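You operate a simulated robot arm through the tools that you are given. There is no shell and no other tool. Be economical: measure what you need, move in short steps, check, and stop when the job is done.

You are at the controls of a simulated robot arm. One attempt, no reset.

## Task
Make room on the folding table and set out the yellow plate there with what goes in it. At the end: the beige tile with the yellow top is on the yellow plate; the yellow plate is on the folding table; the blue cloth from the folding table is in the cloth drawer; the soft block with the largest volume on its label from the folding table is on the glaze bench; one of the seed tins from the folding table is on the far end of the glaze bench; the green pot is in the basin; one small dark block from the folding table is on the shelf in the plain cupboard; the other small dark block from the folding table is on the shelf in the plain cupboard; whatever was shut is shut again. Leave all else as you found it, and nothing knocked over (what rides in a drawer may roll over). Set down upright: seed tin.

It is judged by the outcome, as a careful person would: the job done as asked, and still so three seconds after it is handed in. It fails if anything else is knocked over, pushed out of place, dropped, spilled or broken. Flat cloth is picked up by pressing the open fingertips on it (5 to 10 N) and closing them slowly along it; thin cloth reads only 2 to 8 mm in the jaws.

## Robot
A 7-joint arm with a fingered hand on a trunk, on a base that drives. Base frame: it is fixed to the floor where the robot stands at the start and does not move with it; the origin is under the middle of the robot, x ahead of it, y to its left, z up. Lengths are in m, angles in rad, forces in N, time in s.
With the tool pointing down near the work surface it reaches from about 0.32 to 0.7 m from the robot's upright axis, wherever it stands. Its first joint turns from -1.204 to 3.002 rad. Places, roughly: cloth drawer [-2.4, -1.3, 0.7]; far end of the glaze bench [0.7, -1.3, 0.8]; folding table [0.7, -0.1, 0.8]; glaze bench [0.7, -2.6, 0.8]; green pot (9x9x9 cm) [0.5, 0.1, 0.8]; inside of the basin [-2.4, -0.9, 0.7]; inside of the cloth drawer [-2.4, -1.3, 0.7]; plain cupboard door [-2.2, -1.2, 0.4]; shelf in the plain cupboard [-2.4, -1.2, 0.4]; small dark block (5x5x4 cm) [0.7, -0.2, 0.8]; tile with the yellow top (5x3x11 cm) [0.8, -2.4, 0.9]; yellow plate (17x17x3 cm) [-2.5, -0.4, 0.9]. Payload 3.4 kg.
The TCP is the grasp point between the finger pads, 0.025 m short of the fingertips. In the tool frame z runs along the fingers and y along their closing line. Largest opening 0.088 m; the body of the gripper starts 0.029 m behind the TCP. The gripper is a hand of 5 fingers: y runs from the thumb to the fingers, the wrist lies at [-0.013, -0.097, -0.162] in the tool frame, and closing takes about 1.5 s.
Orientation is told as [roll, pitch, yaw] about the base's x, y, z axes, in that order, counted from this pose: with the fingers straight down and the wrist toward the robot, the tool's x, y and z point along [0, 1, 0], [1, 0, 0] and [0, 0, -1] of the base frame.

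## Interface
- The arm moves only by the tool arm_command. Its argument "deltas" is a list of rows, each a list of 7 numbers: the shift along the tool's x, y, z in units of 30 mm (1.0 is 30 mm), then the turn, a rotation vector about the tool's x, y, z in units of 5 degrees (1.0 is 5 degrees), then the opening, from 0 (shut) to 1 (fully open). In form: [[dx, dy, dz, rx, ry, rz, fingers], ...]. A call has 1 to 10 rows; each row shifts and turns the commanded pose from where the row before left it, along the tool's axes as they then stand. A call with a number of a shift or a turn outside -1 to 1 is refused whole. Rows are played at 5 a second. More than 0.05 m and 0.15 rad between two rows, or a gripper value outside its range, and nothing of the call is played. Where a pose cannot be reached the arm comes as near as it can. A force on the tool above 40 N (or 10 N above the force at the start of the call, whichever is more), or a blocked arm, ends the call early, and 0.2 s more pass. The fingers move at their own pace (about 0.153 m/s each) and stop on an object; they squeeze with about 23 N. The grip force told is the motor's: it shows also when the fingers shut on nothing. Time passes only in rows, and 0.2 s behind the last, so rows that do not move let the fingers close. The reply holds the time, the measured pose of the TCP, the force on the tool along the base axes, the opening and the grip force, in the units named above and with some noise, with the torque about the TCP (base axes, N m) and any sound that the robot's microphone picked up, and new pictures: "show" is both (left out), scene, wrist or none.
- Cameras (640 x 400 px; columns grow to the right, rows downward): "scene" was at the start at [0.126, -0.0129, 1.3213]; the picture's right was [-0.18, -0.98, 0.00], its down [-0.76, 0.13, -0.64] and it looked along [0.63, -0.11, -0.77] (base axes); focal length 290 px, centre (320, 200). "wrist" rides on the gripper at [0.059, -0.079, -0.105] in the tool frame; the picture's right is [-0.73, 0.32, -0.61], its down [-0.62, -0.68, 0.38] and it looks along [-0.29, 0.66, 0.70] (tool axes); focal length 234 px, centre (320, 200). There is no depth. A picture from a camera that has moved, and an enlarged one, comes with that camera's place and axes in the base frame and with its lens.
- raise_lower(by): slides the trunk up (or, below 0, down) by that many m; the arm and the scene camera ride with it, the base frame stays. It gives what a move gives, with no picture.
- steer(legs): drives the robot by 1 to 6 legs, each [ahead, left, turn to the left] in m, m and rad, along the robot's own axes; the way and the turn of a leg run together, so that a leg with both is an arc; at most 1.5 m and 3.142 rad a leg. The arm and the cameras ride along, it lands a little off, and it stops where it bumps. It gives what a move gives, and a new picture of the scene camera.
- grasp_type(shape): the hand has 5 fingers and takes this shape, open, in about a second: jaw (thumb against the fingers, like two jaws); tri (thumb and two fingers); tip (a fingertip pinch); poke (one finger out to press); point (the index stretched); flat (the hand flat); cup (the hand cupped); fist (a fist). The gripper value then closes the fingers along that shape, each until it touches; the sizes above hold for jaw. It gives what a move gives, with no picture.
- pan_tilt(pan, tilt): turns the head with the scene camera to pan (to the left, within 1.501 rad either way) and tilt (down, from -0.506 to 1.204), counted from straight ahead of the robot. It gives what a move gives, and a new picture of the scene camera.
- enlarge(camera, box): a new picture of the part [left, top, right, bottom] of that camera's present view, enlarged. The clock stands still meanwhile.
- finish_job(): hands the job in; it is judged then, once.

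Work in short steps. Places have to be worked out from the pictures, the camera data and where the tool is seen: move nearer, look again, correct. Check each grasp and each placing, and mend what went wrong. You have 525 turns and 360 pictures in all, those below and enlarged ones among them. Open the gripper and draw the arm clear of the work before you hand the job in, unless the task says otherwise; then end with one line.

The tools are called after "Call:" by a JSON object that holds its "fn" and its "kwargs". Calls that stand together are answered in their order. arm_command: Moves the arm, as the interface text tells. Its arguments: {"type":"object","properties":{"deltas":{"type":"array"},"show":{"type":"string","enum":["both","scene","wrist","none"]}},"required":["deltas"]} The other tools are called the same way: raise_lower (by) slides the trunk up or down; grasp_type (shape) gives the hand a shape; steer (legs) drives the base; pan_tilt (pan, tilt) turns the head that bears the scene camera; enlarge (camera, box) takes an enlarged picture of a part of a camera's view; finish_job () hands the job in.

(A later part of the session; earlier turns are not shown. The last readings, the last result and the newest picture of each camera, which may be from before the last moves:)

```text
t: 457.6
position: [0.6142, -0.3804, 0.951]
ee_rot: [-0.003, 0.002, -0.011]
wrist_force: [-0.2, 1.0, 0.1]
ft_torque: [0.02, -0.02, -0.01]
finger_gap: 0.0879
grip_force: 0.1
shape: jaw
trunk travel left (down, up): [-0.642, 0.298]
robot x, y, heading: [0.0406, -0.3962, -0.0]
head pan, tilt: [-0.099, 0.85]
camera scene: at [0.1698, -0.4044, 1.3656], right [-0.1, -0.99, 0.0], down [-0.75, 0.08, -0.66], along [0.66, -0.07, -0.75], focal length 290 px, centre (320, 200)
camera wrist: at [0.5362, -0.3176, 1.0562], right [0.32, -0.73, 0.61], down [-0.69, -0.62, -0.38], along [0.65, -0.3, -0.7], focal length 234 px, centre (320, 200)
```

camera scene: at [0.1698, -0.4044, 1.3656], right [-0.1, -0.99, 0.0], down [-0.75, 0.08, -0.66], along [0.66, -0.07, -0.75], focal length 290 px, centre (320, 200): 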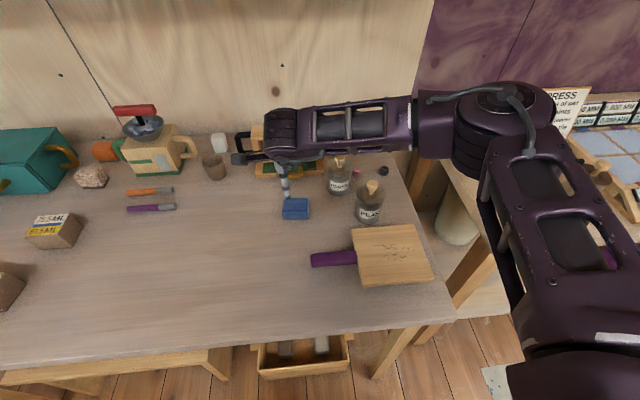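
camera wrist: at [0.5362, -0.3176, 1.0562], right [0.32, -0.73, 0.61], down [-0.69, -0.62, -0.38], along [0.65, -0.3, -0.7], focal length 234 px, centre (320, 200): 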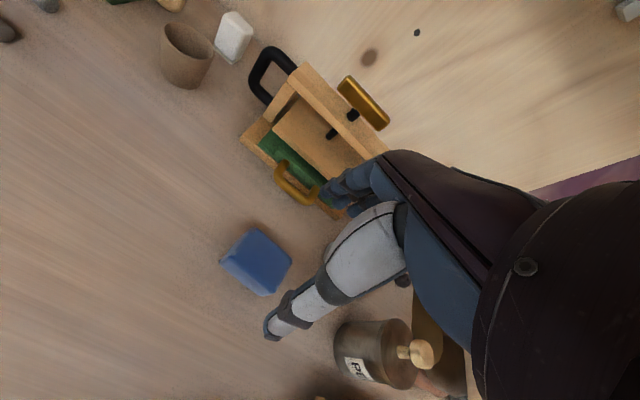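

Cloth centre by the wrist view: [0.640, -0.386]. I go down to 0.808 and close softly.

Call:
{"fn": "arm_command", "kwargs": {"deltas": [[-0.19, 0.87, 0.5, 0, 0, 0, 0.8], [0, 0, 0.9, 0, 0, 0, 0.8], [0, 0, 0.9, 0, 0, 0, 0.8], [0, 0, 0.9, 0, 0, 0, 0.8], [0, 0, 0.9, 0, 0, 0, 0.8], [0, 0, 0.65, 0, 0, 0, 0.8], [0, 0, 0, 0, 0, 0, 0.4], [0, 0, 0, 0, 0, 0, 0.2], [0, 0, 0, 0, 0, 0, 0], [0, 0, 0, 0, 0, 0, 0]], "show": "wrist"}}

```text
t: 459.8
position: [0.6409, -0.3853, 0.8087]
ee_rot: [-0.002, 0.001, -0.013]
wrist_force: [-0.1, -0.5, 0.0]
ft_torque: [-0.01, 0.04, 0.0]
finger_gap: 0.0443
grip_force: 23.6
shape: jaw
trunk travel left (down, up): [-0.642, 0.298]
robot x, y, heading: [0.0407, -0.3975, 0.002]
head pan, tilt: [-0.099, 0.85]
camera wrist: at [0.5621, -0.3234, 0.9136], right [0.32, -0.73, 0.61], down [-0.69, -0.62, -0.38], along [0.65, -0.3, -0.7], focal length 234 px, centre (320, 200)
```

wrist: 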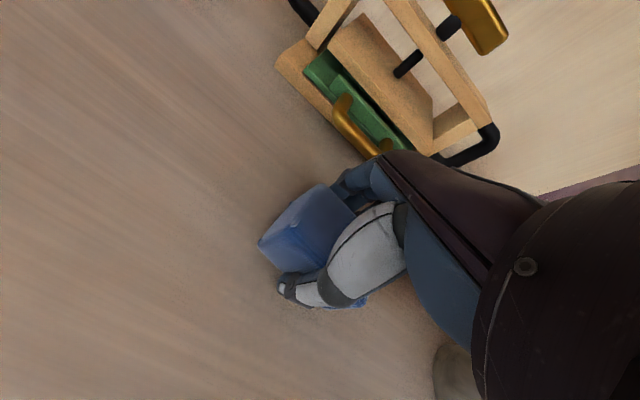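

Held at 44 mm. I lift straight up, retract and check.

Call:
{"fn": "arm_command", "kwargs": {"deltas": [[0, 0, -0.7, 0, 0, 0, 0], [0, 0, -0.8, 0, 0, 0, 0], [0, 0, -0.8, 0, 0, 0, 0], [0, 0, -0.9, 0, 0, 0, 0], [0, -0.5, -0.9, 0, 0, 0, 0], [0, -0.8, -0.9, 0, 0, 0, 0], [0, -0.8, -0.9, 0, 0, 0, 0], [0, -0.8, 0, 0, 0, 0, 0], [0, -0.8, 0, 0, 0, 0, 0]], "show": "wrist"}}

```text
t: 461.8
position: [0.53, -0.3841, 0.9871]
ee_rot: [-0.002, 0.0, -0.011]
wrist_force: [0.2, 0.3, -0.3]
ft_torque: [0.03, 0.01, -0.02]
finger_gap: 0.0439
grip_force: 22.9
shape: jaw
trunk travel left (down, up): [-0.642, 0.298]
robot x, y, heading: [0.0409, -0.3964, 0.001]
head pan, tilt: [-0.099, 0.85]
camera wrist: at [0.4504, -0.3228, 1.0918], right [0.31, -0.73, 0.61], down [-0.69, -0.62, -0.38], along [0.65, -0.3, -0.7], focal length 234 px, centre (320, 200)
```

wrist: 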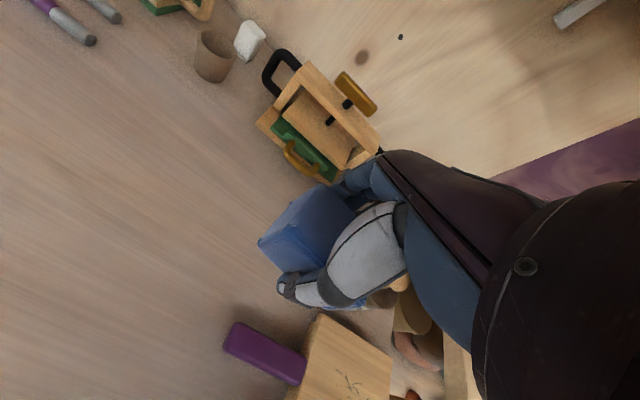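

The cloth is held. I drive to the open drawer.

Call:
{"fn": "steer", "kwargs": {"legs": [[-0.5, 0, 0], [0, 0, -3.14], [0.55, 0.93, 0]]}}

Call:
{"fn": "pan_tilt", "kwargs": {"pan": 0.0, "tilt": 0.75}}

```text
t: 477.3
position: [-1.5084, -1.3202, 0.9857]
ee_rot: [-0.001, 0.001, 3.121]
wrist_force: [-0.4, 0.4, -1.0]
ft_torque: [0.03, -0.02, 0.03]
finger_gap: 0.0437
grip_force: 22.8
shape: jaw
trunk travel left (down, up): [-0.642, 0.298]
robot x, y, heading: [-1.0208, -1.3118, 3.132]
head pan, tilt: [-0.099, 0.85]
camera scene: at [-1.1481, -1.3026, 1.3656], right [0.11, 0.99, 0.0], down [0.75, -0.08, -0.66], along [-0.66, 0.07, -0.75], focal length 290 px, centre (320, 200)
```

scene: 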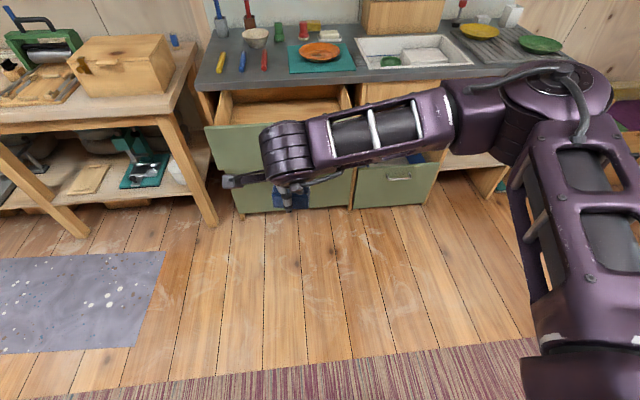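

```text
t: 477.9
position: [-1.5106, -1.3208, 0.9856]
ee_rot: [-0.001, -0.001, 3.12]
wrist_force: [-0.2, 0.1, -0.2]
ft_torque: [0.01, -0.05, 0.0]
finger_gap: 0.0437
grip_force: 22.8
shape: jaw
trunk travel left (down, up): [-0.642, 0.298]
robot x, y, heading: [-1.0217, -1.3118, 3.127]
head pan, tilt: [0.0, 0.75]
camera scene: at [-1.1531, -1.31, 1.3736], right [0.01, 1.0, 0.0], down [0.68, -0.01, -0.73], along [-0.73, 0.01, -0.68], focal length 290 px, centre (320, 200)
```

scene: 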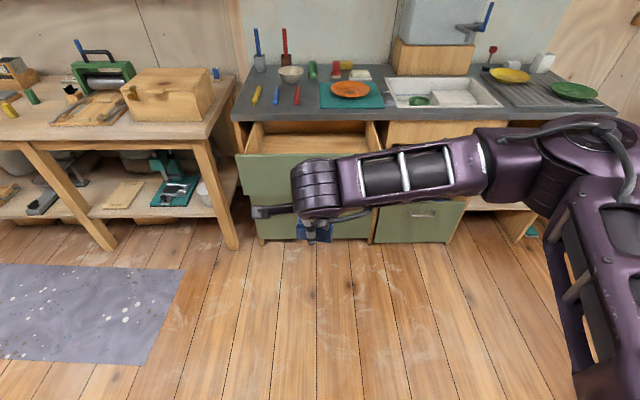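

I raise the trunk slightly, extend the arm to radius 0.6 and hover at about 0.90, then drive over the drawer.

Call:
{"fn": "raise_lower", "kwargs": {"by": 0.07}}

Call:
{"fn": "arm_command", "kwargs": {"deltas": [[-0.2, 0.5, 0.7, 0, 0, 0, 0], [-0.2, 0.5, 0.7, 0, 0, 0, 0], [-0.2, 0.5, 0.7, 0, 0, 0, 0], [-0.2, 0.5, 0.7, 0, 0, 0, 0], [0, 0.5, 0.7, 0, 0, 0, 0], [0, 0.5, 0.7, 0, 0, 0, 0], [0, 0.5, 0.7, 0, 0, 0, 0]], "show": "none"}}

Call:
{"fn": "steer", "kwargs": {"legs": [[0.46, 0.01, 0.012]]}}

Call:
{"fn": "arm_command", "kwargs": {"deltas": [[0, 0, 0, 0, 0, 0, 0]], "show": "wrist"}}

```text
t: 479.0
position: [-1.5102, -1.3203, 1.0558]
ee_rot: [-0.003, 0.001, 3.121]
wrist_force: [-0.7, -0.6, -0.2]
ft_torque: [0.02, 0.05, 0.03]
finger_gap: 0.0437
grip_force: 23.1
shape: jaw
trunk travel left (down, up): [-0.712, 0.228]
robot x, y, heading: [-1.018, -1.3112, 3.131]
head pan, tilt: [0.0, 0.75]
```

```text
t: 480.6
position: [-1.6147, -1.2935, 0.9083]
ee_rot: [-0.002, 0.0, 3.122]
wrist_force: [0.3, -0.2, -0.8]
ft_torque: [-0.04, 0.04, 0.0]
finger_gap: 0.0436
grip_force: 22.9
shape: jaw
trunk travel left (down, up): [-0.712, 0.228]
robot x, y, heading: [-1.0211, -1.3107, 3.129]
head pan, tilt: [0.0, 0.75]
```

```text
t: 483.4
position: [-2.0724, -1.3102, 0.9083]
ee_rot: [-0.003, 0.001, 3.131]
wrist_force: [0.4, 0.1, -0.8]
ft_torque: [-0.02, -0.02, 0.02]
finger_gap: 0.0438
grip_force: 22.8
shape: jaw
trunk travel left (down, up): [-0.712, 0.228]
robot x, y, heading: [-1.4816, -1.3212, -3.137]
head pan, tilt: [0.0, 0.75]
camera scene: at [-1.6121, -1.3202, 1.4436], right [0.0, 1.0, 0.0], down [0.68, 0.0, -0.73], along [-0.73, 0.0, -0.68], focal length 290 px, centre (320, 200)
```

scene: 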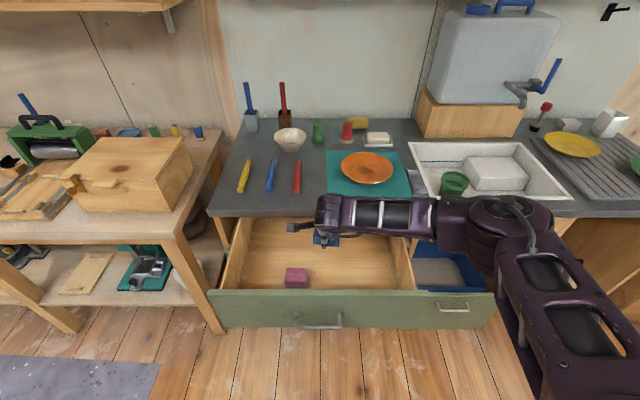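

```text
t: 483.8
position: [-2.0717, -1.3082, 0.9092]
ee_rot: [-0.003, 0.001, 3.132]
wrist_force: [0.0, 0.0, -1.2]
ft_torque: [-0.03, 0.0, 0.01]
finger_gap: 0.0436
grip_force: 22.9
shape: jaw
trunk travel left (down, up): [-0.712, 0.228]
robot x, y, heading: [-1.4776, -1.3205, -3.139]
head pan, tilt: [0.0, 0.75]
camera wrist: at [-1.9947, -1.367, 1.0143], right [-0.32, 0.73, 0.61], down [0.69, 0.62, -0.38], along [-0.65, 0.3, -0.7], focal length 234 px, centre (320, 200)
```

wrist: 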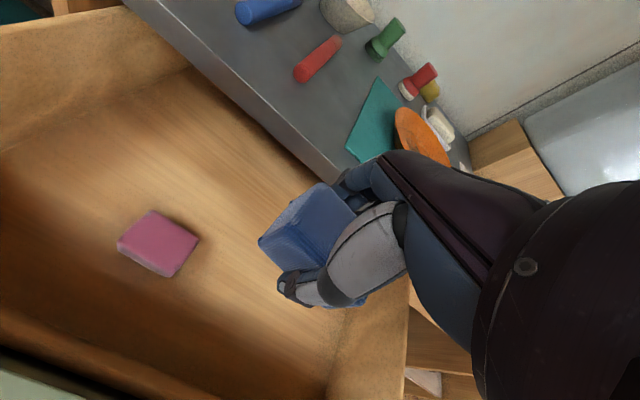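

I straighten the arm more (trunk up 8 cm) and lower the cloth into the drawer, 2.5 cm further in.

Call:
{"fn": "raise_lower", "kwargs": {"by": 0.08}}

Call:
{"fn": "arm_command", "kwargs": {"deltas": [[0, 0.3, 0.8, 0, 0, 0, 0], [0, 0.3, 0.8, 0, 0, 0, 0], [0, 0.2, 0.8, 0, 0, 0, 0], [0, 0, 0.8, 0, 0, 0, 0], [0, 0, 0.8, 0, 0, 0, 0], [0, 0, 0.8, 0, 0, 0, 0], [0, 0, 0.6, 0, 0, 0, 0]], "show": "both"}}

```text
t: 484.9
position: [-2.073, -1.3089, 0.9887]
ee_rot: [-0.001, 0.002, 3.133]
wrist_force: [1.2, 0.8, 0.1]
ft_torque: [-0.02, 0.0, 0.01]
finger_gap: 0.0434
grip_force: 23.1
shape: jaw
trunk travel left (down, up): [-0.792, 0.148]
robot x, y, heading: [-1.4811, -1.3205, -3.144]
head pan, tilt: [0.0, 0.75]
```

```text
t: 486.6
position: [-2.0967, -1.3095, 0.8266]
ee_rot: [-0.003, 0.0, 3.132]
wrist_force: [-0.2, -0.9, -0.1]
ft_torque: [0.0, -0.01, 0.02]
finger_gap: 0.0435
grip_force: 22.3
shape: jaw
trunk travel left (down, up): [-0.792, 0.148]
robot x, y, heading: [-1.4795, -1.3203, -3.137]
head pan, tilt: [0.0, 0.75]
camera scene: at [-1.6118, -1.321, 1.5237], right [0.0, 1.0, 0.0], down [0.68, 0.0, -0.73], along [-0.73, 0.0, -0.68], focal length 290 px, centre (320, 200)
camera wrist: at [-2.0184, -1.3671, 0.9318], right [-0.32, 0.73, 0.61], down [0.69, 0.62, -0.38], along [-0.65, 0.3, -0.7], focal length 234 px, centre (320, 200)
```

scene: 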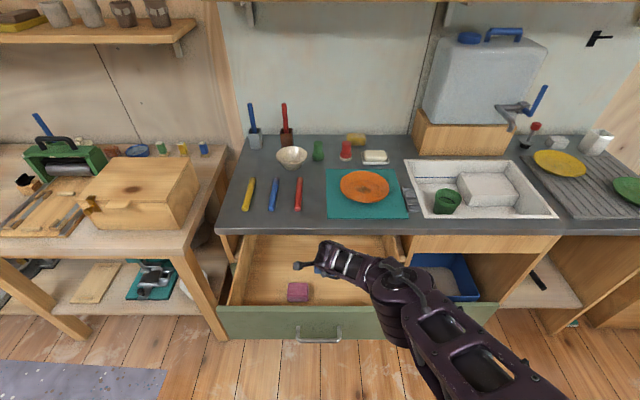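
wrist: 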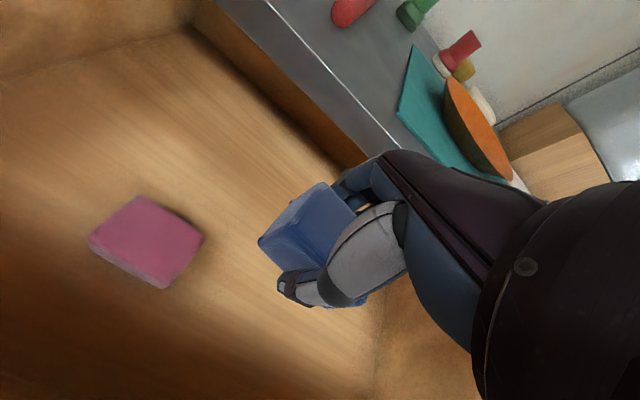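

Good posture. I lower with the trunk until the cloth touches the drawer floor.

Call:
{"fn": "raise_lower", "kwargs": {"by": -0.06}}

Call:
{"fn": "raise_lower", "kwargs": {"by": -0.03}}

Call:
{"fn": "arm_command", "kwargs": {"deltas": [[0, 0, 0, 0, 0, 0, 0]], "show": "wrist"}}

```text
t: 487.6
position: [-2.096, -1.308, 0.767]
ee_rot: [-0.001, -0.001, 3.133]
wrist_force: [0.7, 0.5, -0.2]
ft_torque: [0.01, -0.01, -0.03]
finger_gap: 0.0435
grip_force: 23.0
shape: jaw
trunk travel left (down, up): [-0.732, 0.208]
robot x, y, heading: [-1.4801, -1.3215, -3.138]
head pan, tilt: [0.0, 0.75]
```

```text
t: 488.3
position: [-2.0962, -1.3091, 0.7365]
ee_rot: [-0.003, -0.001, 3.133]
wrist_force: [-0.1, 0.1, 0.3]
ft_torque: [-0.01, 0.04, -0.05]
finger_gap: 0.0433
grip_force: 22.7
shape: jaw
trunk travel left (down, up): [-0.702, 0.238]
robot x, y, heading: [-1.4751, -1.3194, -3.138]
head pan, tilt: [0.0, 0.75]
```

```text
t: 488.7
position: [-2.097, -1.3086, 0.7372]
ee_rot: [-0.002, -0.002, 3.132]
wrist_force: [-0.4, 0.8, -0.5]
ft_torque: [0.01, -0.03, 0.02]
finger_gap: 0.0436
grip_force: 23.3
shape: jaw
trunk travel left (down, up): [-0.702, 0.238]
robot x, y, heading: [-1.4764, -1.3202, -3.135]
head pan, tilt: [0.0, 0.75]
camera wrist: at [-2.0184, -1.3666, 0.842], right [-0.32, 0.73, 0.61], down [0.69, 0.62, -0.38], along [-0.65, 0.3, -0.7], focal length 234 px, centre (320, 200)
```

wrist: 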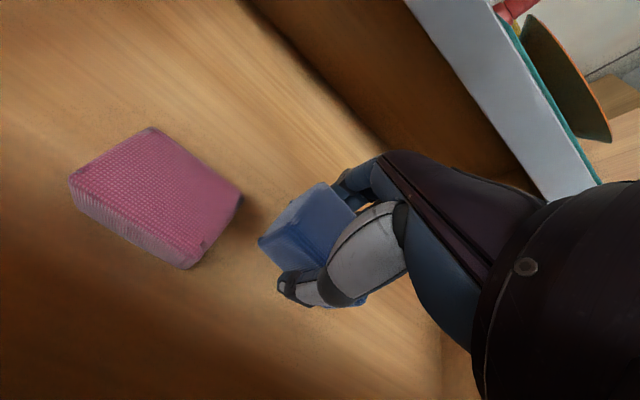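

Call:
{"fn": "raise_lower", "kwargs": {"by": -0.02}}

Call:
{"fn": "raise_lower", "kwargs": {"by": -0.015}}

```text
t: 489.4
position: [-2.0967, -1.3093, 0.7166]
ee_rot: [-0.003, 0.0, 3.132]
wrist_force: [0.3, 0.0, -0.4]
ft_torque: [-0.01, -0.05, 0.0]
finger_gap: 0.0436
grip_force: 23.0
shape: jaw
trunk travel left (down, up): [-0.682, 0.258]
robot x, y, heading: [-1.4805, -1.3228, -3.139]
head pan, tilt: [0.0, 0.75]
```

```text
t: 490.0
position: [-2.0962, -1.3094, 0.7055]
ee_rot: [0.0, -0.006, 3.133]
wrist_force: [0.0, 1.0, 19.7]
ft_torque: [0.07, 0.0, 0.01]
finger_gap: 0.044
grip_force: 22.9
shape: jaw
trunk travel left (down, up): [-0.667, 0.273]
robot x, y, heading: [-1.4761, -1.3228, -3.139]
head pan, tilt: [0.0, 0.75]
```

The cloth (or fingertips) touches the floor at 0.706. I ease up a few mm, open, and lift out.

Call:
{"fn": "raise_lower", "kwargs": {"by": 0.008}}

Call:
{"fn": "arm_command", "kwargs": {"deltas": [[0, 0, 0, 0, 0, 0, 0.6], [0, 0, 0, 0, 0, 0, 0.75], [0, 0, 0, 0, 0, 0, 0.85], [0, 0, 0, 0, 0, 0, 0.85]], "show": "none"}}

Call:
{"fn": "raise_lower", "kwargs": {"by": 0.2}}

Call:
{"fn": "arm_command", "kwargs": {"deltas": [[0, 0, -0.5, 0, 0, 0, 1], [0, 0, -0.5, 0, 0, 0, 1]], "show": "wrist"}}

```text
t: 490.6
position: [-2.0954, -1.3086, 0.7095]
ee_rot: [-0.001, 0.001, 3.132]
wrist_force: [1.0, -0.1, 0.4]
ft_torque: [-0.02, -0.02, -0.01]
finger_gap: 0.044
grip_force: 23.1
shape: jaw
trunk travel left (down, up): [-0.675, 0.265]
robot x, y, heading: [-1.48, -1.3199, -3.138]
head pan, tilt: [0.0, 0.75]
```

```text
t: 491.6
position: [-2.0967, -1.3086, 0.71]
ee_rot: [-0.002, -0.001, 3.133]
wrist_force: [-0.2, 0.0, -0.1]
ft_torque: [0.0, 0.01, -0.01]
finger_gap: 0.0748
grip_force: 0.0
shape: jaw
trunk travel left (down, up): [-0.675, 0.265]
robot x, y, heading: [-1.4837, -1.3174, -3.136]
head pan, tilt: [0.0, 0.75]
```

```text
t: 493.7
position: [-2.0965, -1.308, 0.9099]
ee_rot: [-0.002, 0.001, 3.134]
wrist_force: [0.3, -0.1, -0.6]
ft_torque: [0.01, -0.05, -0.03]
finger_gap: 0.0747
grip_force: 0.1
shape: jaw
trunk travel left (down, up): [-0.875, 0.065]
robot x, y, heading: [-1.4798, -1.3217, -3.14]
head pan, tilt: [0.0, 0.75]
```

```text
t: 494.3
position: [-2.0972, -1.3082, 0.9403]
ee_rot: [-0.002, -0.002, 3.134]
wrist_force: [0.3, 0.3, -0.5]
ft_torque: [0.01, 0.03, -0.01]
finger_gap: 0.0877
grip_force: 0.0
shape: jaw
trunk travel left (down, up): [-0.875, 0.065]
robot x, y, heading: [-1.4775, -1.3203, -3.136]
head pan, tilt: [0.0, 0.75]
camera wrist: at [-2.0184, -1.3664, 1.0451], right [-0.32, 0.73, 0.61], down [0.69, 0.62, -0.38], along [-0.65, 0.3, -0.7], focal length 234 px, centre (320, 200)
```

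wrist: 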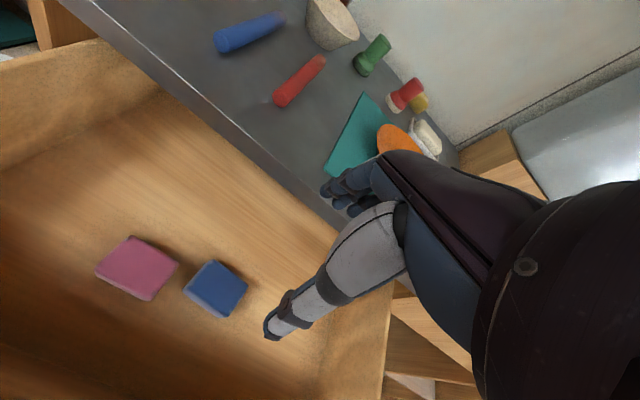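

The blue cloth lies in the drawer beside the pink one. Now I back off, lower the closed hand to bar height, and push the drawer shut.

Call:
{"fn": "steer", "kwargs": {"legs": [[-0.42, 0.015, 0]]}}

Call:
{"fn": "raise_lower", "kwargs": {"by": -0.235}}

Call:
{"fn": "arm_command", "kwargs": {"deltas": [[0, 0, 0, 0, 0, 0, 0], [0, 0, 0, 0, 0, 0, 0], [0, 0, 0, 0, 0, 0, 0], [0, 0, 0, 0, 0, 0, 0]], "show": "scene"}}

```text
t: 496.9
position: [-1.6783, -1.3229, 0.9405]
ee_rot: [-0.001, 0.001, 3.138]
wrist_force: [-0.4, -0.4, 0.2]
ft_torque: [-0.04, 0.01, 0.0]
finger_gap: 0.0876
grip_force: 0.0
shape: jaw
trunk travel left (down, up): [-0.875, 0.065]
robot x, y, heading: [-1.0573, -1.3317, -3.134]
head pan, tilt: [0.0, 0.75]
camera scene: at [-1.193, -1.3338, 1.6066], right [-0.01, 1.0, 0.0], down [0.68, 0.0, -0.73], along [-0.73, 0.0, -0.68], focal length 290 px, centre (320, 200)
```

scene: 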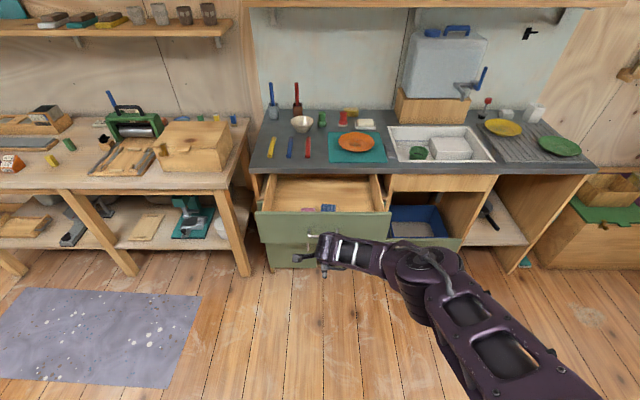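

```text
t: 499.4
position: [-1.6775, -1.3241, 0.7047]
ee_rot: [-0.002, 0.0, 3.137]
wrist_force: [-0.1, 0.0, -0.3]
ft_torque: [0.01, -0.02, 0.01]
finger_gap: 0.0878
grip_force: 0.1
shape: jaw
trunk travel left (down, up): [-0.64, 0.3]
robot x, y, heading: [-1.0603, -1.3332, -3.134]
head pan, tilt: [0.0, 0.75]
```

```text
t: 500.4
position: [-1.6773, -1.3231, 0.7052]
ee_rot: [-0.002, 0.001, 3.136]
wrist_force: [-0.1, -0.4, -0.2]
ft_torque: [0.01, -0.02, -0.02]
finger_gap: 0.0
grip_force: 22.7
shape: jaw
trunk travel left (down, up): [-0.64, 0.3]
robot x, y, heading: [-1.059, -1.3359, -3.133]
head pan, tilt: [0.0, 0.75]
camera scene: at [-1.1923, -1.3339, 1.3716], right [-0.01, 1.0, 0.0], down [0.68, 0.0, -0.73], along [-0.73, 0.0, -0.68], focal length 290 px, centre (320, 200)
```

scene: 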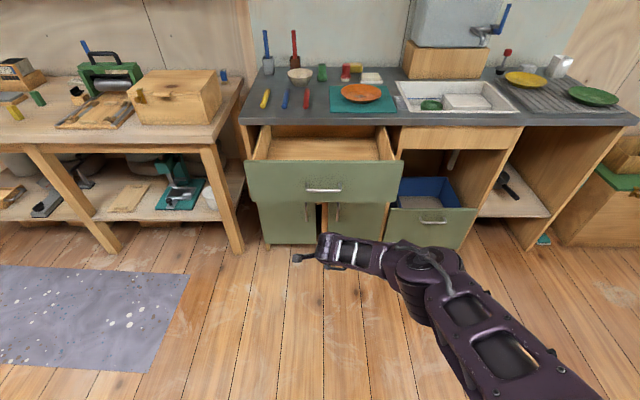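

I drive forward to push the drawer; it will stop on force.

Call:
{"fn": "steer", "kwargs": {"legs": [[0.3, 0, 0], [0.1, 0, 0]]}}

```text
t: 503.2
position: [-2.0768, -1.3258, 0.7043]
ee_rot: [-0.003, 0.001, 3.134]
wrist_force: [0.0, 0.1, 0.3]
ft_torque: [-0.01, 0.01, -0.02]
finger_gap: 0.0
grip_force: 22.9
shape: jaw
trunk travel left (down, up): [-0.64, 0.3]
robot x, y, heading: [-1.4615, -1.3346, -3.136]
head pan, tilt: [0.0, 0.75]
camera scene: at [-1.5929, -1.3358, 1.3715], right [0.0, 1.0, 0.0], down [0.68, 0.0, -0.73], along [-0.73, 0.0, -0.68], focal length 290 px, centre (320, 200)
```

scene: 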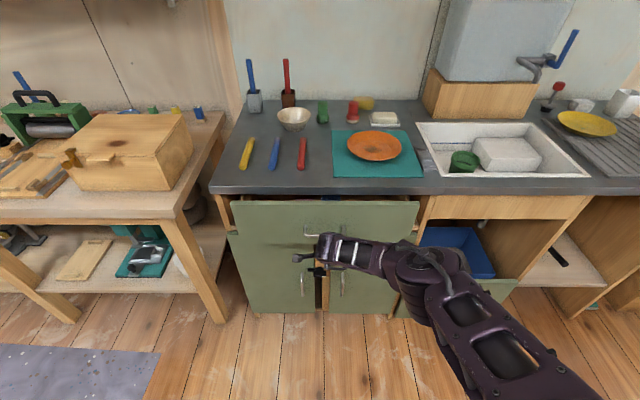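

Nearly shut. I push on in small steps.

Call:
{"fn": "steer", "kwargs": {"legs": [[0.06, 0, 0]]}}

Call:
{"fn": "enlarge", "kwargs": {"camera": "scene", "box": [200, 170, 460, 320]}}

```text
t: 504.2
position: [-2.1312, -1.3282, 0.7019]
ee_rot: [0.0, 0.008, 3.136]
wrist_force: [0.6, -0.8, 0.5]
ft_torque: [0.0, -0.02, 0.0]
finger_gap: 0.0
grip_force: 22.3
shape: jaw
trunk travel left (down, up): [-0.64, 0.3]
robot x, y, heading: [-1.5177, -1.3375, -3.137]
head pan, tilt: [0.0, 0.75]
stopped in leg 1: the force on the tool passed its limit (the readings are from after the stop); the commanded pose is now the measured one
camera scene: at [-1.6497, -1.3358, 1.3716], right [0.0, 1.0, 0.0], down [0.68, 0.0, -0.73], along [-0.73, 0.0, -0.68], focal length 290 px, centre (320, 200)
```

scene: 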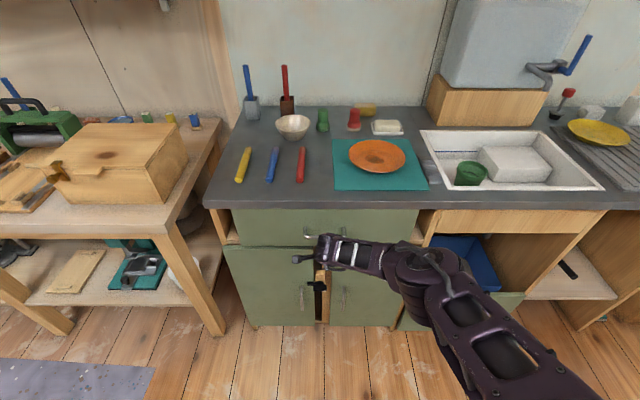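

```text
2.46 times, centred on (330, 245) of scene
camera zoom: at [-1.6497, -1.3358, 1.3716], right [0.0, 1.0, 0.0], down [0.68, 0.0, -0.73], along [-0.73, 0.0, -0.68], focal length 715 px, centre (295, 89)
```

zoom: 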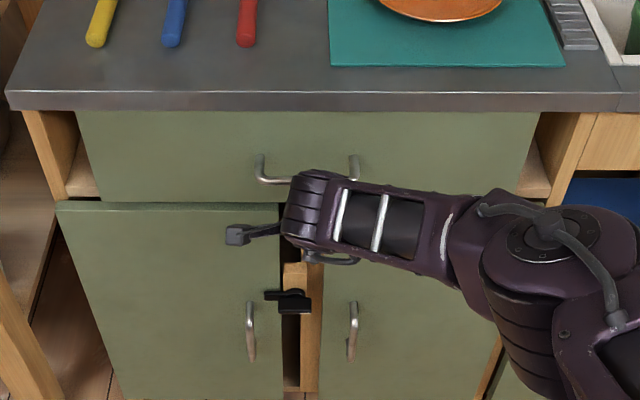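

The drawer is shut (its lower edge is flush over the doors again). I back off, raise, and go to look at the yellow plate on the draining board.

Call:
{"fn": "steer", "kwargs": {"legs": [[-0.3, 0, 0], [0, -0.9, -0.005]]}}

Call:
{"fn": "raise_lower", "kwargs": {"by": 0.2}}

Call:
{"fn": "pan_tilt", "kwargs": {"pan": 0.0, "tilt": 0.65}}

Call:
{"fn": "enlarge", "kwargs": {"camera": "scene", "box": [260, 80, 480, 230]}}

```text
t: 510.6
position: [-1.829, -0.4238, 0.7021]
ee_rot: [-0.001, 0.007, 3.124]
wrist_force: [0.6, 0.0, 0.0]
ft_torque: [-0.02, 0.0, 0.03]
finger_gap: 0.0
grip_force: 22.4
shape: jaw
trunk travel left (down, up): [-0.64, 0.3]
robot x, y, heading: [-1.2155, -0.4396, 3.133]
head pan, tilt: [0.0, 0.75]
camera scene: at [-1.3472, -0.4387, 1.3716], right [0.01, 1.0, 0.0], down [0.68, -0.01, -0.73], along [-0.73, 0.01, -0.68], focal length 290 px, centre (320, 200)
```

scene: 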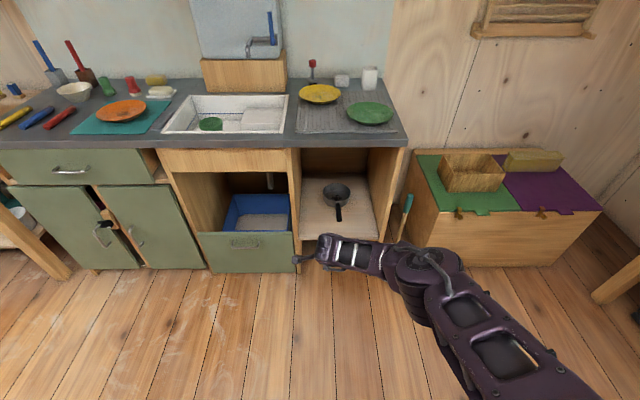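

```text
t: 512.8
position: [-1.8286, -0.4233, 0.9037]
ee_rot: [0.002, 0.009, 3.123]
wrist_force: [0.3, -0.3, -0.6]
ft_torque: [-0.03, 0.0, 0.01]
finger_gap: 0.0002
grip_force: 23.4
shape: jaw
trunk travel left (down, up): [-0.84, 0.1]
robot x, y, heading: [-1.2139, -0.4426, 3.133]
head pan, tilt: [0.0, 0.75]
```

```text
t: 513.4
position: [-1.8296, -0.4234, 0.9015]
ee_rot: [-0.001, 0.008, 3.121]
wrist_force: [0.1, -1.4, -0.3]
ft_torque: [0.0, -0.03, 0.01]
finger_gap: 0.0001
grip_force: 23.1
shape: jaw
trunk travel left (down, up): [-0.84, 0.1]
robot x, y, heading: [-1.2165, -0.442, 3.136]
head pan, tilt: [0.0, 0.649]
camera scene: at [-1.3511, -0.4389, 1.5802], right [0.01, 1.0, 0.0], down [0.6, -0.01, -0.8], along [-0.8, 0.01, -0.6], focal length 290 px, centre (320, 200)
```

scene: 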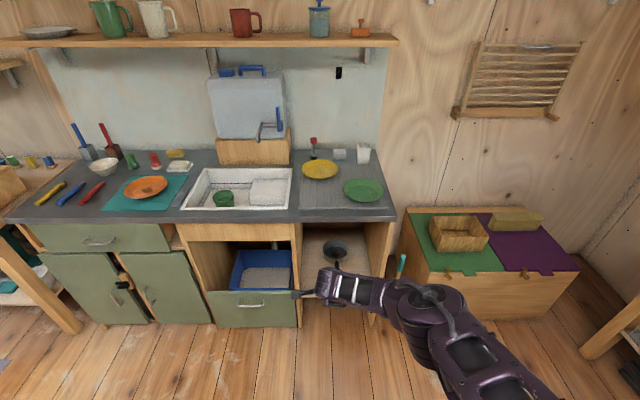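

```text
2.67 times, centred on (370, 155) of scene
camera zoom: at [-1.3511, -0.4389, 1.5802], right [0.01, 1.0, 0.0], down [0.6, -0.01, -0.8], along [-0.8, 0.01, -0.6], focal length 774 px, centre (187, 320)
```

zoom: 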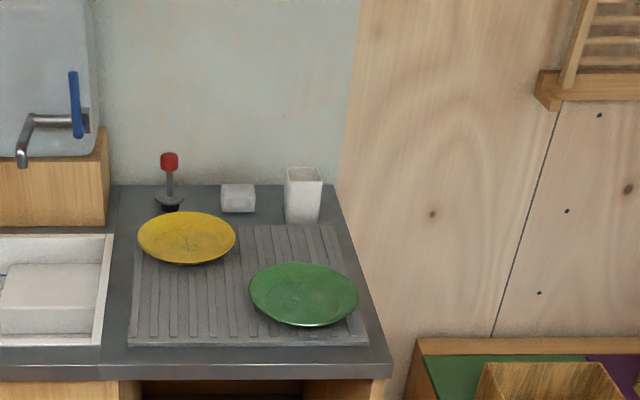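

The yellow plate is at ≈[-2.49, -0.44], Ø 16.6 cm, on the draining board. To pinch its near rim I want the fingers pitched forward (thumb under, fingers over). I pitch the hand here first.

Call:
{"fn": "arm_command", "kwargs": {"deltas": [[0, 0, 0, -1, 0, 0, 0.6], [0, 0, 0, -1, 0, 0, 0.6], [0, 0, -0.3, -1, 0, 0, 0.6], [0, 0, -0.3, -1, 0, 0, 0.6], [0, 0, -0.3, -1, 0, 0, 0.6], [0, 0.3, -0.3, -1, 0, 0, 0.6], [0, 0.3, -0.3, -1, 0, 0, 0.6], [0, 0.3, -0.3, -1, 0, 0, 0.6], [0, 0.3, -0.3, -1, 0, 0, 0.6], [0, 0.3, -0.3, -1, 0, 0, 0.6]], "show": "scene"}}

```text
t: 515.6
position: [-1.8644, -0.5461, 1.0877]
ee_rot: [-0.004, -0.853, 3.11]
wrist_force: [-0.3, 0.3, -0.3]
ft_torque: [-0.02, 0.0, -0.02]
finger_gap: 0.0529
grip_force: 0.1
shape: jaw
out of reach, approached as far as the arm can: row 5, 6, 7, 8, 9, 10
trunk travel left (down, up): [-0.84, 0.1]
robot x, y, heading: [-1.2142, -0.4396, 3.134]
head pan, tilt: [0.0, 0.649]
camera scene: at [-1.3504, -0.4397, 1.5803], right [0.01, 1.0, 0.0], down [0.6, 0.0, -0.8], along [-0.8, 0.01, -0.6], focal length 290 px, centre (320, 200)
```

scene: 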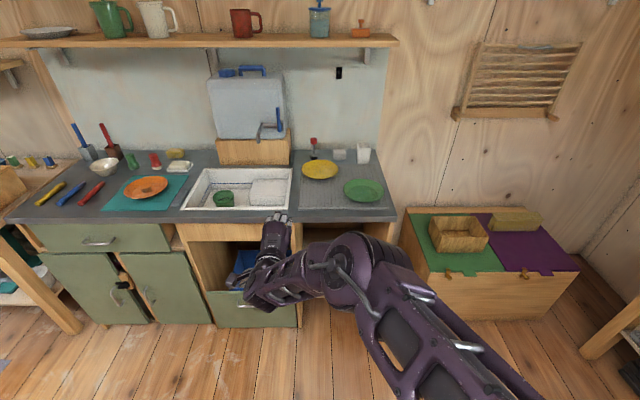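

Pitch reached, but the elbow is too low/forward for reaching over the counter. I lower the hand relative to the shoulder and ease the pitch to ~0.65, the posture used at the drawer.

Call:
{"fn": "arm_command", "kwargs": {"deltas": [[-0.2, -0.46, 0.55, 0.46, 0, 0, 0.6], [-0.2, -0.46, 0.55, 0.46, 0, 0, 0.6], [-0.2, -0.46, 0.55, 0.46, 0, 0, 0.6], [-0.2, -0.46, 0.55, 0.46, 0, 0, 0.6], [-0.2, -0.46, 0.55, 0.46, 0, 0, 0.6]], "show": "scene"}}

```text
t: 516.8
position: [-1.8731, -0.5266, 0.9946]
ee_rot: [-0.004, -0.657, 3.118]
wrist_force: [-0.7, 0.5, -0.5]
ft_torque: [0.02, 0.02, 0.01]
finger_gap: 0.053
grip_force: 0.1
shape: jaw
out of reach, approached as far as the arm can: row 1, 2, 4
trunk travel left (down, up): [-0.84, 0.1]
robot x, y, heading: [-1.2163, -0.4398, 3.131]
head pan, tilt: [0.0, 0.649]
camera scene: at [-1.3513, -0.4388, 1.5802], right [0.01, 1.0, 0.0], down [0.6, -0.01, -0.8], along [-0.8, 0.01, -0.6], focal length 290 px, centre (320, 200)
```

scene: 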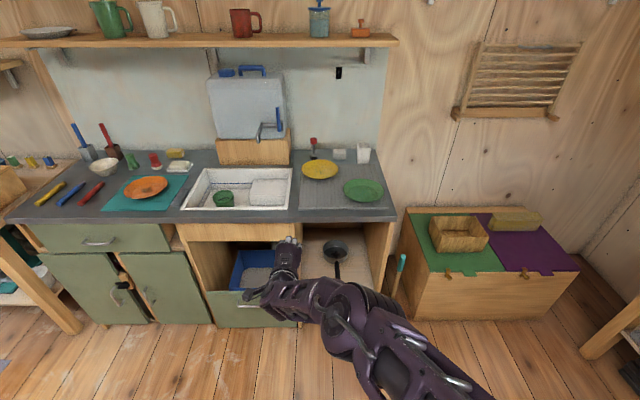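

Good posture. I drive in so that the hand hovers just in front of the plate's near rim, and look.

Call:
{"fn": "steer", "kwargs": {"legs": [[0.44, -0.085, 0.0]]}}

Call:
{"fn": "arm_command", "kwargs": {"deltas": [[0, 0, 0, 0, 0, 0, 0.6]], "show": "wrist"}}

```text
t: 519.5
position: [-2.3067, -0.4402, 0.9953]
ee_rot: [-0.005, -0.657, 3.12]
wrist_force: [0.3, 0.6, -0.7]
ft_torque: [0.0, 0.02, 0.01]
finger_gap: 0.053
grip_force: 0.0
shape: jaw
trunk travel left (down, up): [-0.84, 0.1]
robot x, y, heading: [-1.6461, -0.3506, 3.129]
head pan, tilt: [0.0, 0.649]
camera scene: at [-1.7841, -0.3517, 1.5803], right [0.01, 1.0, 0.0], down [0.6, 0.0, -0.8], along [-0.8, 0.01, -0.6], focal length 290 px, centre (320, 200)
```

scene: 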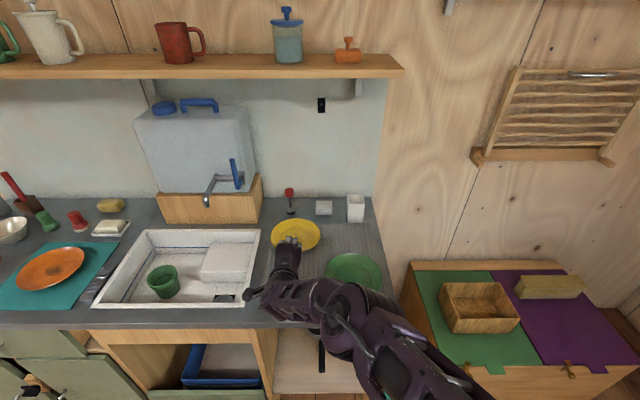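

```text
t: 519.9
position: [-2.3053, -0.4409, 0.9951]
ee_rot: [-0.004, -0.658, 3.12]
wrist_force: [0.2, -0.1, -0.8]
ft_torque: [0.01, -0.01, 0.01]
finger_gap: 0.0529
grip_force: 0.0
shape: jaw
trunk travel left (down, up): [-0.84, 0.1]
robot x, y, heading: [-1.6482, -0.354, 3.133]
head pan, tilt: [0.0, 0.649]
camera wrist: at [-2.1812, -0.5004, 1.0295], right [0.13, 0.72, 0.68], down [0.32, 0.62, -0.72], along [-0.94, 0.31, -0.15], focal length 234 px, centre (320, 200)
```

wrist: 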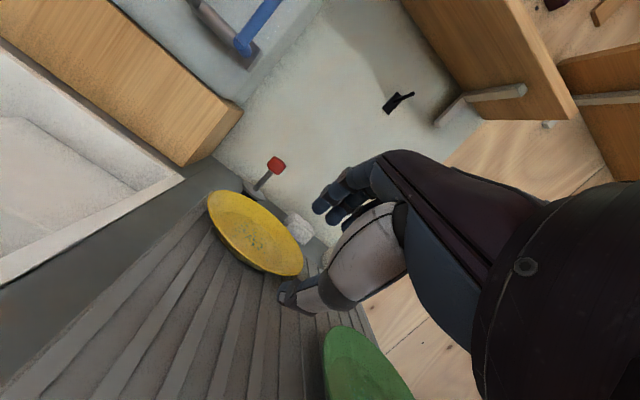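

I enlarge the plate to judge its profile and exact place.

Call:
{"fn": "enlarge", "kwargs": {"camera": "wrist", "box": [180, 160, 340, 300]}}

Call:
{"fn": "enlarge", "kwargs": {"camera": "scene", "box": [240, 190, 400, 310]}}

```text
2.86 times, centred on (260, 230) of wrist
camera zoom: at [-2.1812, -0.5004, 1.0295], right [0.13, 0.72, 0.68], down [0.32, 0.62, -0.72], along [-0.94, 0.31, -0.15], focal length 669 px, centre (491, 114)
```

zoom: 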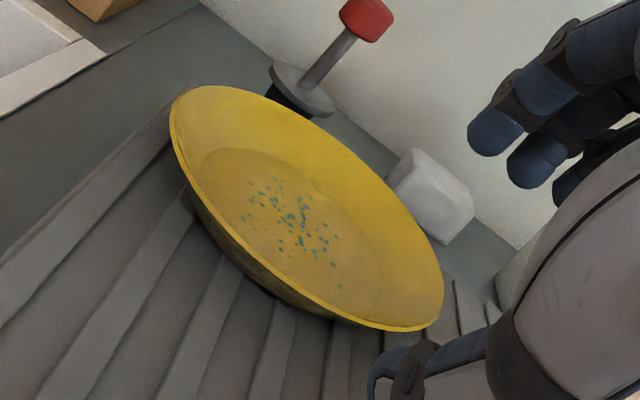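

```text
3.33 times, centred on (320, 250) of scene
camera zoom: at [-1.7837, -0.3518, 1.5803], right [0.01, 1.0, 0.0], down [0.6, 0.0, -0.8], along [-0.8, 0.01, -0.6], focal length 968 px, centre (320, 33)
```

zoom: 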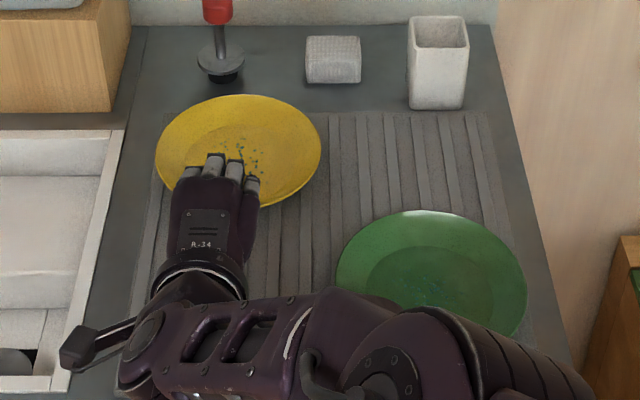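

The near rim is at ≈[-2.40, -0.43, 0.893], wall sloped ~40°, matching my pitch. I move diagonally down toward it, first to 6 cm away.

Call:
{"fn": "steer", "kwargs": {"legs": [[0.048, -0.011, 0.0]]}}

Call:
{"fn": "raise_lower", "kwargs": {"by": -0.045}}

Call:
{"fn": "arm_command", "kwargs": {"deltas": [[0, 0, 0, 0, 0, 0, 0.45]], "show": "wrist"}}

Call:
{"fn": "enlarge", "kwargs": {"camera": "wrist", "box": [180, 160, 380, 320]}}

```text
t: 520.8
position: [-2.3523, -0.43, 0.9949]
ee_rot: [-0.003, -0.662, 3.122]
wrist_force: [-0.2, 0.8, -1.5]
ft_torque: [-0.01, 0.02, 0.0]
finger_gap: 0.0529
grip_force: 0.0
shape: jaw
trunk travel left (down, up): [-0.84, 0.1]
robot x, y, heading: [-1.6955, -0.3449, 3.134]
head pan, tilt: [0.0, 0.649]
camera scene: at [-1.8294, -0.3411, 1.5805], right [0.01, 1.0, 0.0], down [0.6, 0.0, -0.8], along [-0.8, 0.01, -0.6], focal length 290 px, centre (320, 200)
```

scene: 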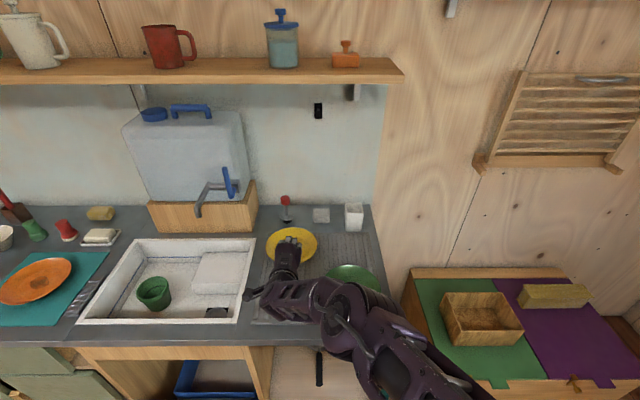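

```text
t: 521.7
position: [-2.354, -0.4298, 0.9502]
ee_rot: [-0.002, -0.659, 3.119]
wrist_force: [0.6, -0.5, -0.5]
ft_torque: [-0.01, -0.04, -0.01]
finger_gap: 0.053
grip_force: 0.1
shape: jaw
trunk travel left (down, up): [-0.795, 0.145]
robot x, y, heading: [-1.6962, -0.3423, 3.132]
head pan, tilt: [0.0, 0.649]
```

```text
t: 522.1
position: [-2.3545, -0.4292, 0.9489]
ee_rot: [-0.003, -0.656, 3.122]
wrist_force: [0.5, -0.5, -0.5]
ft_torque: [0.03, 0.03, 0.01]
finger_gap: 0.04
grip_force: 0.1
shape: jaw
trunk travel left (down, up): [-0.795, 0.145]
robot x, y, heading: [-1.6939, -0.3428, 3.134]
head pan, tilt: [0.0, 0.649]
camera wrist: at [-2.2295, -0.4893, 0.9841], right [0.13, 0.72, 0.68], down [0.32, 0.62, -0.72], along [-0.94, 0.31, -0.15], focal length 234 px, centre (320, 200)
```

wrist: 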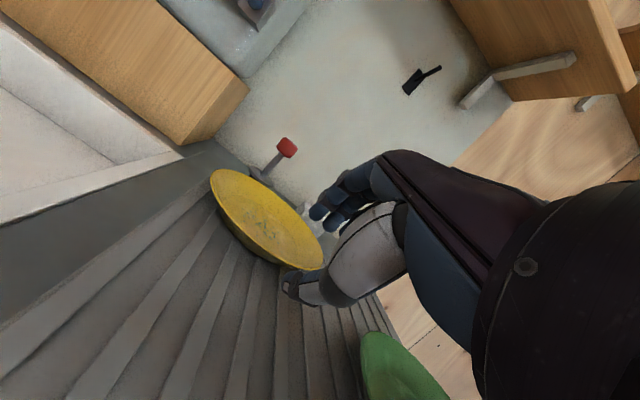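

```text
2.50 times, centred on (280, 240) of wrist
camera zoom: at [-2.2295, -0.4893, 0.9841], right [0.13, 0.72, 0.68], down [0.32, 0.62, -0.72], along [-0.94, 0.31, -0.15], focal length 585 px, centre (420, 100)
```

zoom: 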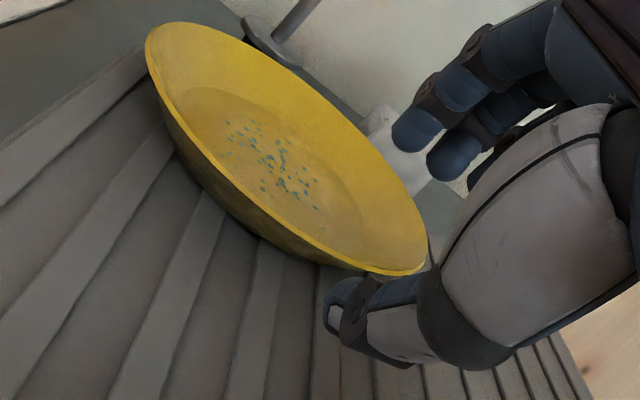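

Plate rim is between thumb and fingers in view. I continue diagonally in small steps.

Call:
{"fn": "raise_lower", "kwargs": {"by": -0.016}}

Call:
{"fn": "steer", "kwargs": {"legs": [[0.014, 0, 0.0]]}}

Call:
{"fn": "raise_lower", "kwargs": {"by": -0.016}}

Call:
{"fn": "arm_command", "kwargs": {"deltas": [[0, 0, 0, 0, 0, 0, 0.45]], "show": "wrist"}}

Call:
{"fn": "enlarge", "kwargs": {"camera": "wrist", "box": [200, 160, 380, 320]}}

```text
t: 522.8
position: [-2.3542, -0.4294, 0.933]
ee_rot: [-0.003, -0.658, 3.121]
wrist_force: [-0.1, -0.1, -0.3]
ft_torque: [0.01, -0.01, 0.03]
finger_gap: 0.0401
grip_force: 0.1
shape: jaw
trunk travel left (down, up): [-0.779, 0.161]
robot x, y, heading: [-1.6959, -0.341, 3.136]
head pan, tilt: [0.0, 0.649]
```

```text
t: 523.5
position: [-2.3663, -0.429, 0.9333]
ee_rot: [-0.006, -0.66, 3.121]
wrist_force: [-0.9, 0.2, 0.2]
ft_torque: [0.02, 0.0, 0.03]
finger_gap: 0.04
grip_force: 0.1
shape: jaw
trunk travel left (down, up): [-0.779, 0.161]
robot x, y, heading: [-1.7092, -0.3414, 3.136]
head pan, tilt: [0.0, 0.649]
camera scene: at [-1.8437, -0.3404, 1.5195], right [0.01, 1.0, 0.0], down [0.6, 0.0, -0.8], along [-0.8, 0.01, -0.6], focal length 290 px, centre (320, 200)
```

scene: 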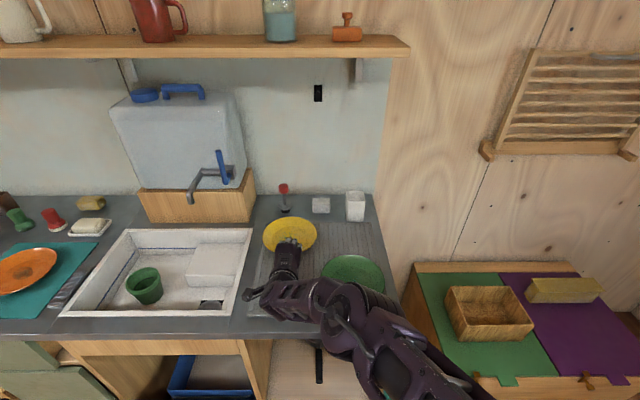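

```text
t: 524.1
position: [-2.3687, -0.4287, 0.9173]
ee_rot: [-0.003, -0.657, 3.12]
wrist_force: [0.2, 0.2, 0.7]
ft_torque: [-0.03, -0.01, 0.02]
finger_gap: 0.0399
grip_force: 0.0
shape: jaw
trunk travel left (down, up): [-0.763, 0.177]
robot x, y, heading: [-1.7078, -0.3385, 3.134]
head pan, tilt: [0.0, 0.649]
```

```text
t: 524.5
position: [-2.3686, -0.4289, 0.9161]
ee_rot: [-0.004, -0.659, 3.119]
wrist_force: [-0.7, -0.3, -0.9]
ft_torque: [-0.01, -0.02, 0.01]
finger_gap: 0.0402
grip_force: 0.1
shape: jaw
trunk travel left (down, up): [-0.763, 0.177]
robot x, y, heading: [-1.7088, -0.3422, 3.138]
head pan, tilt: [0.0, 0.649]
camera wrist: at [-2.2432, -0.4893, 0.9522], right [0.13, 0.72, 0.68], down [0.32, 0.62, -0.72], along [-0.94, 0.31, -0.15], focal length 234 px, centre (320, 200)
```

wrist: 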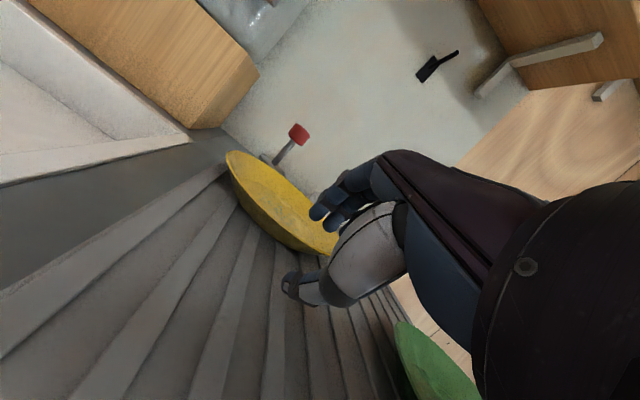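

```text
2.50 times, centred on (290, 240) of wrist
camera zoom: at [-2.2432, -0.4893, 0.9522], right [0.13, 0.72, 0.68], down [0.32, 0.62, -0.72], along [-0.94, 0.31, -0.15], focal length 585 px, centre (395, 100)
```

zoom: 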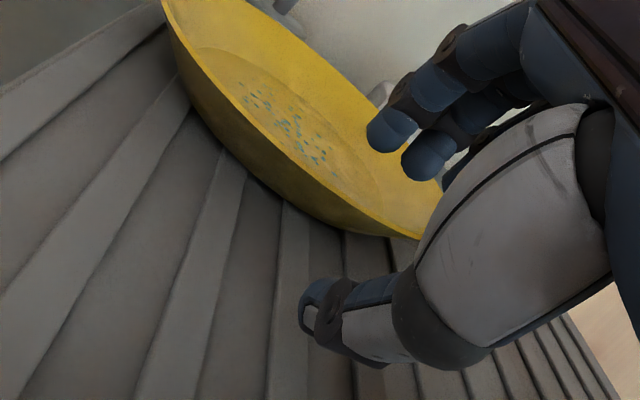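

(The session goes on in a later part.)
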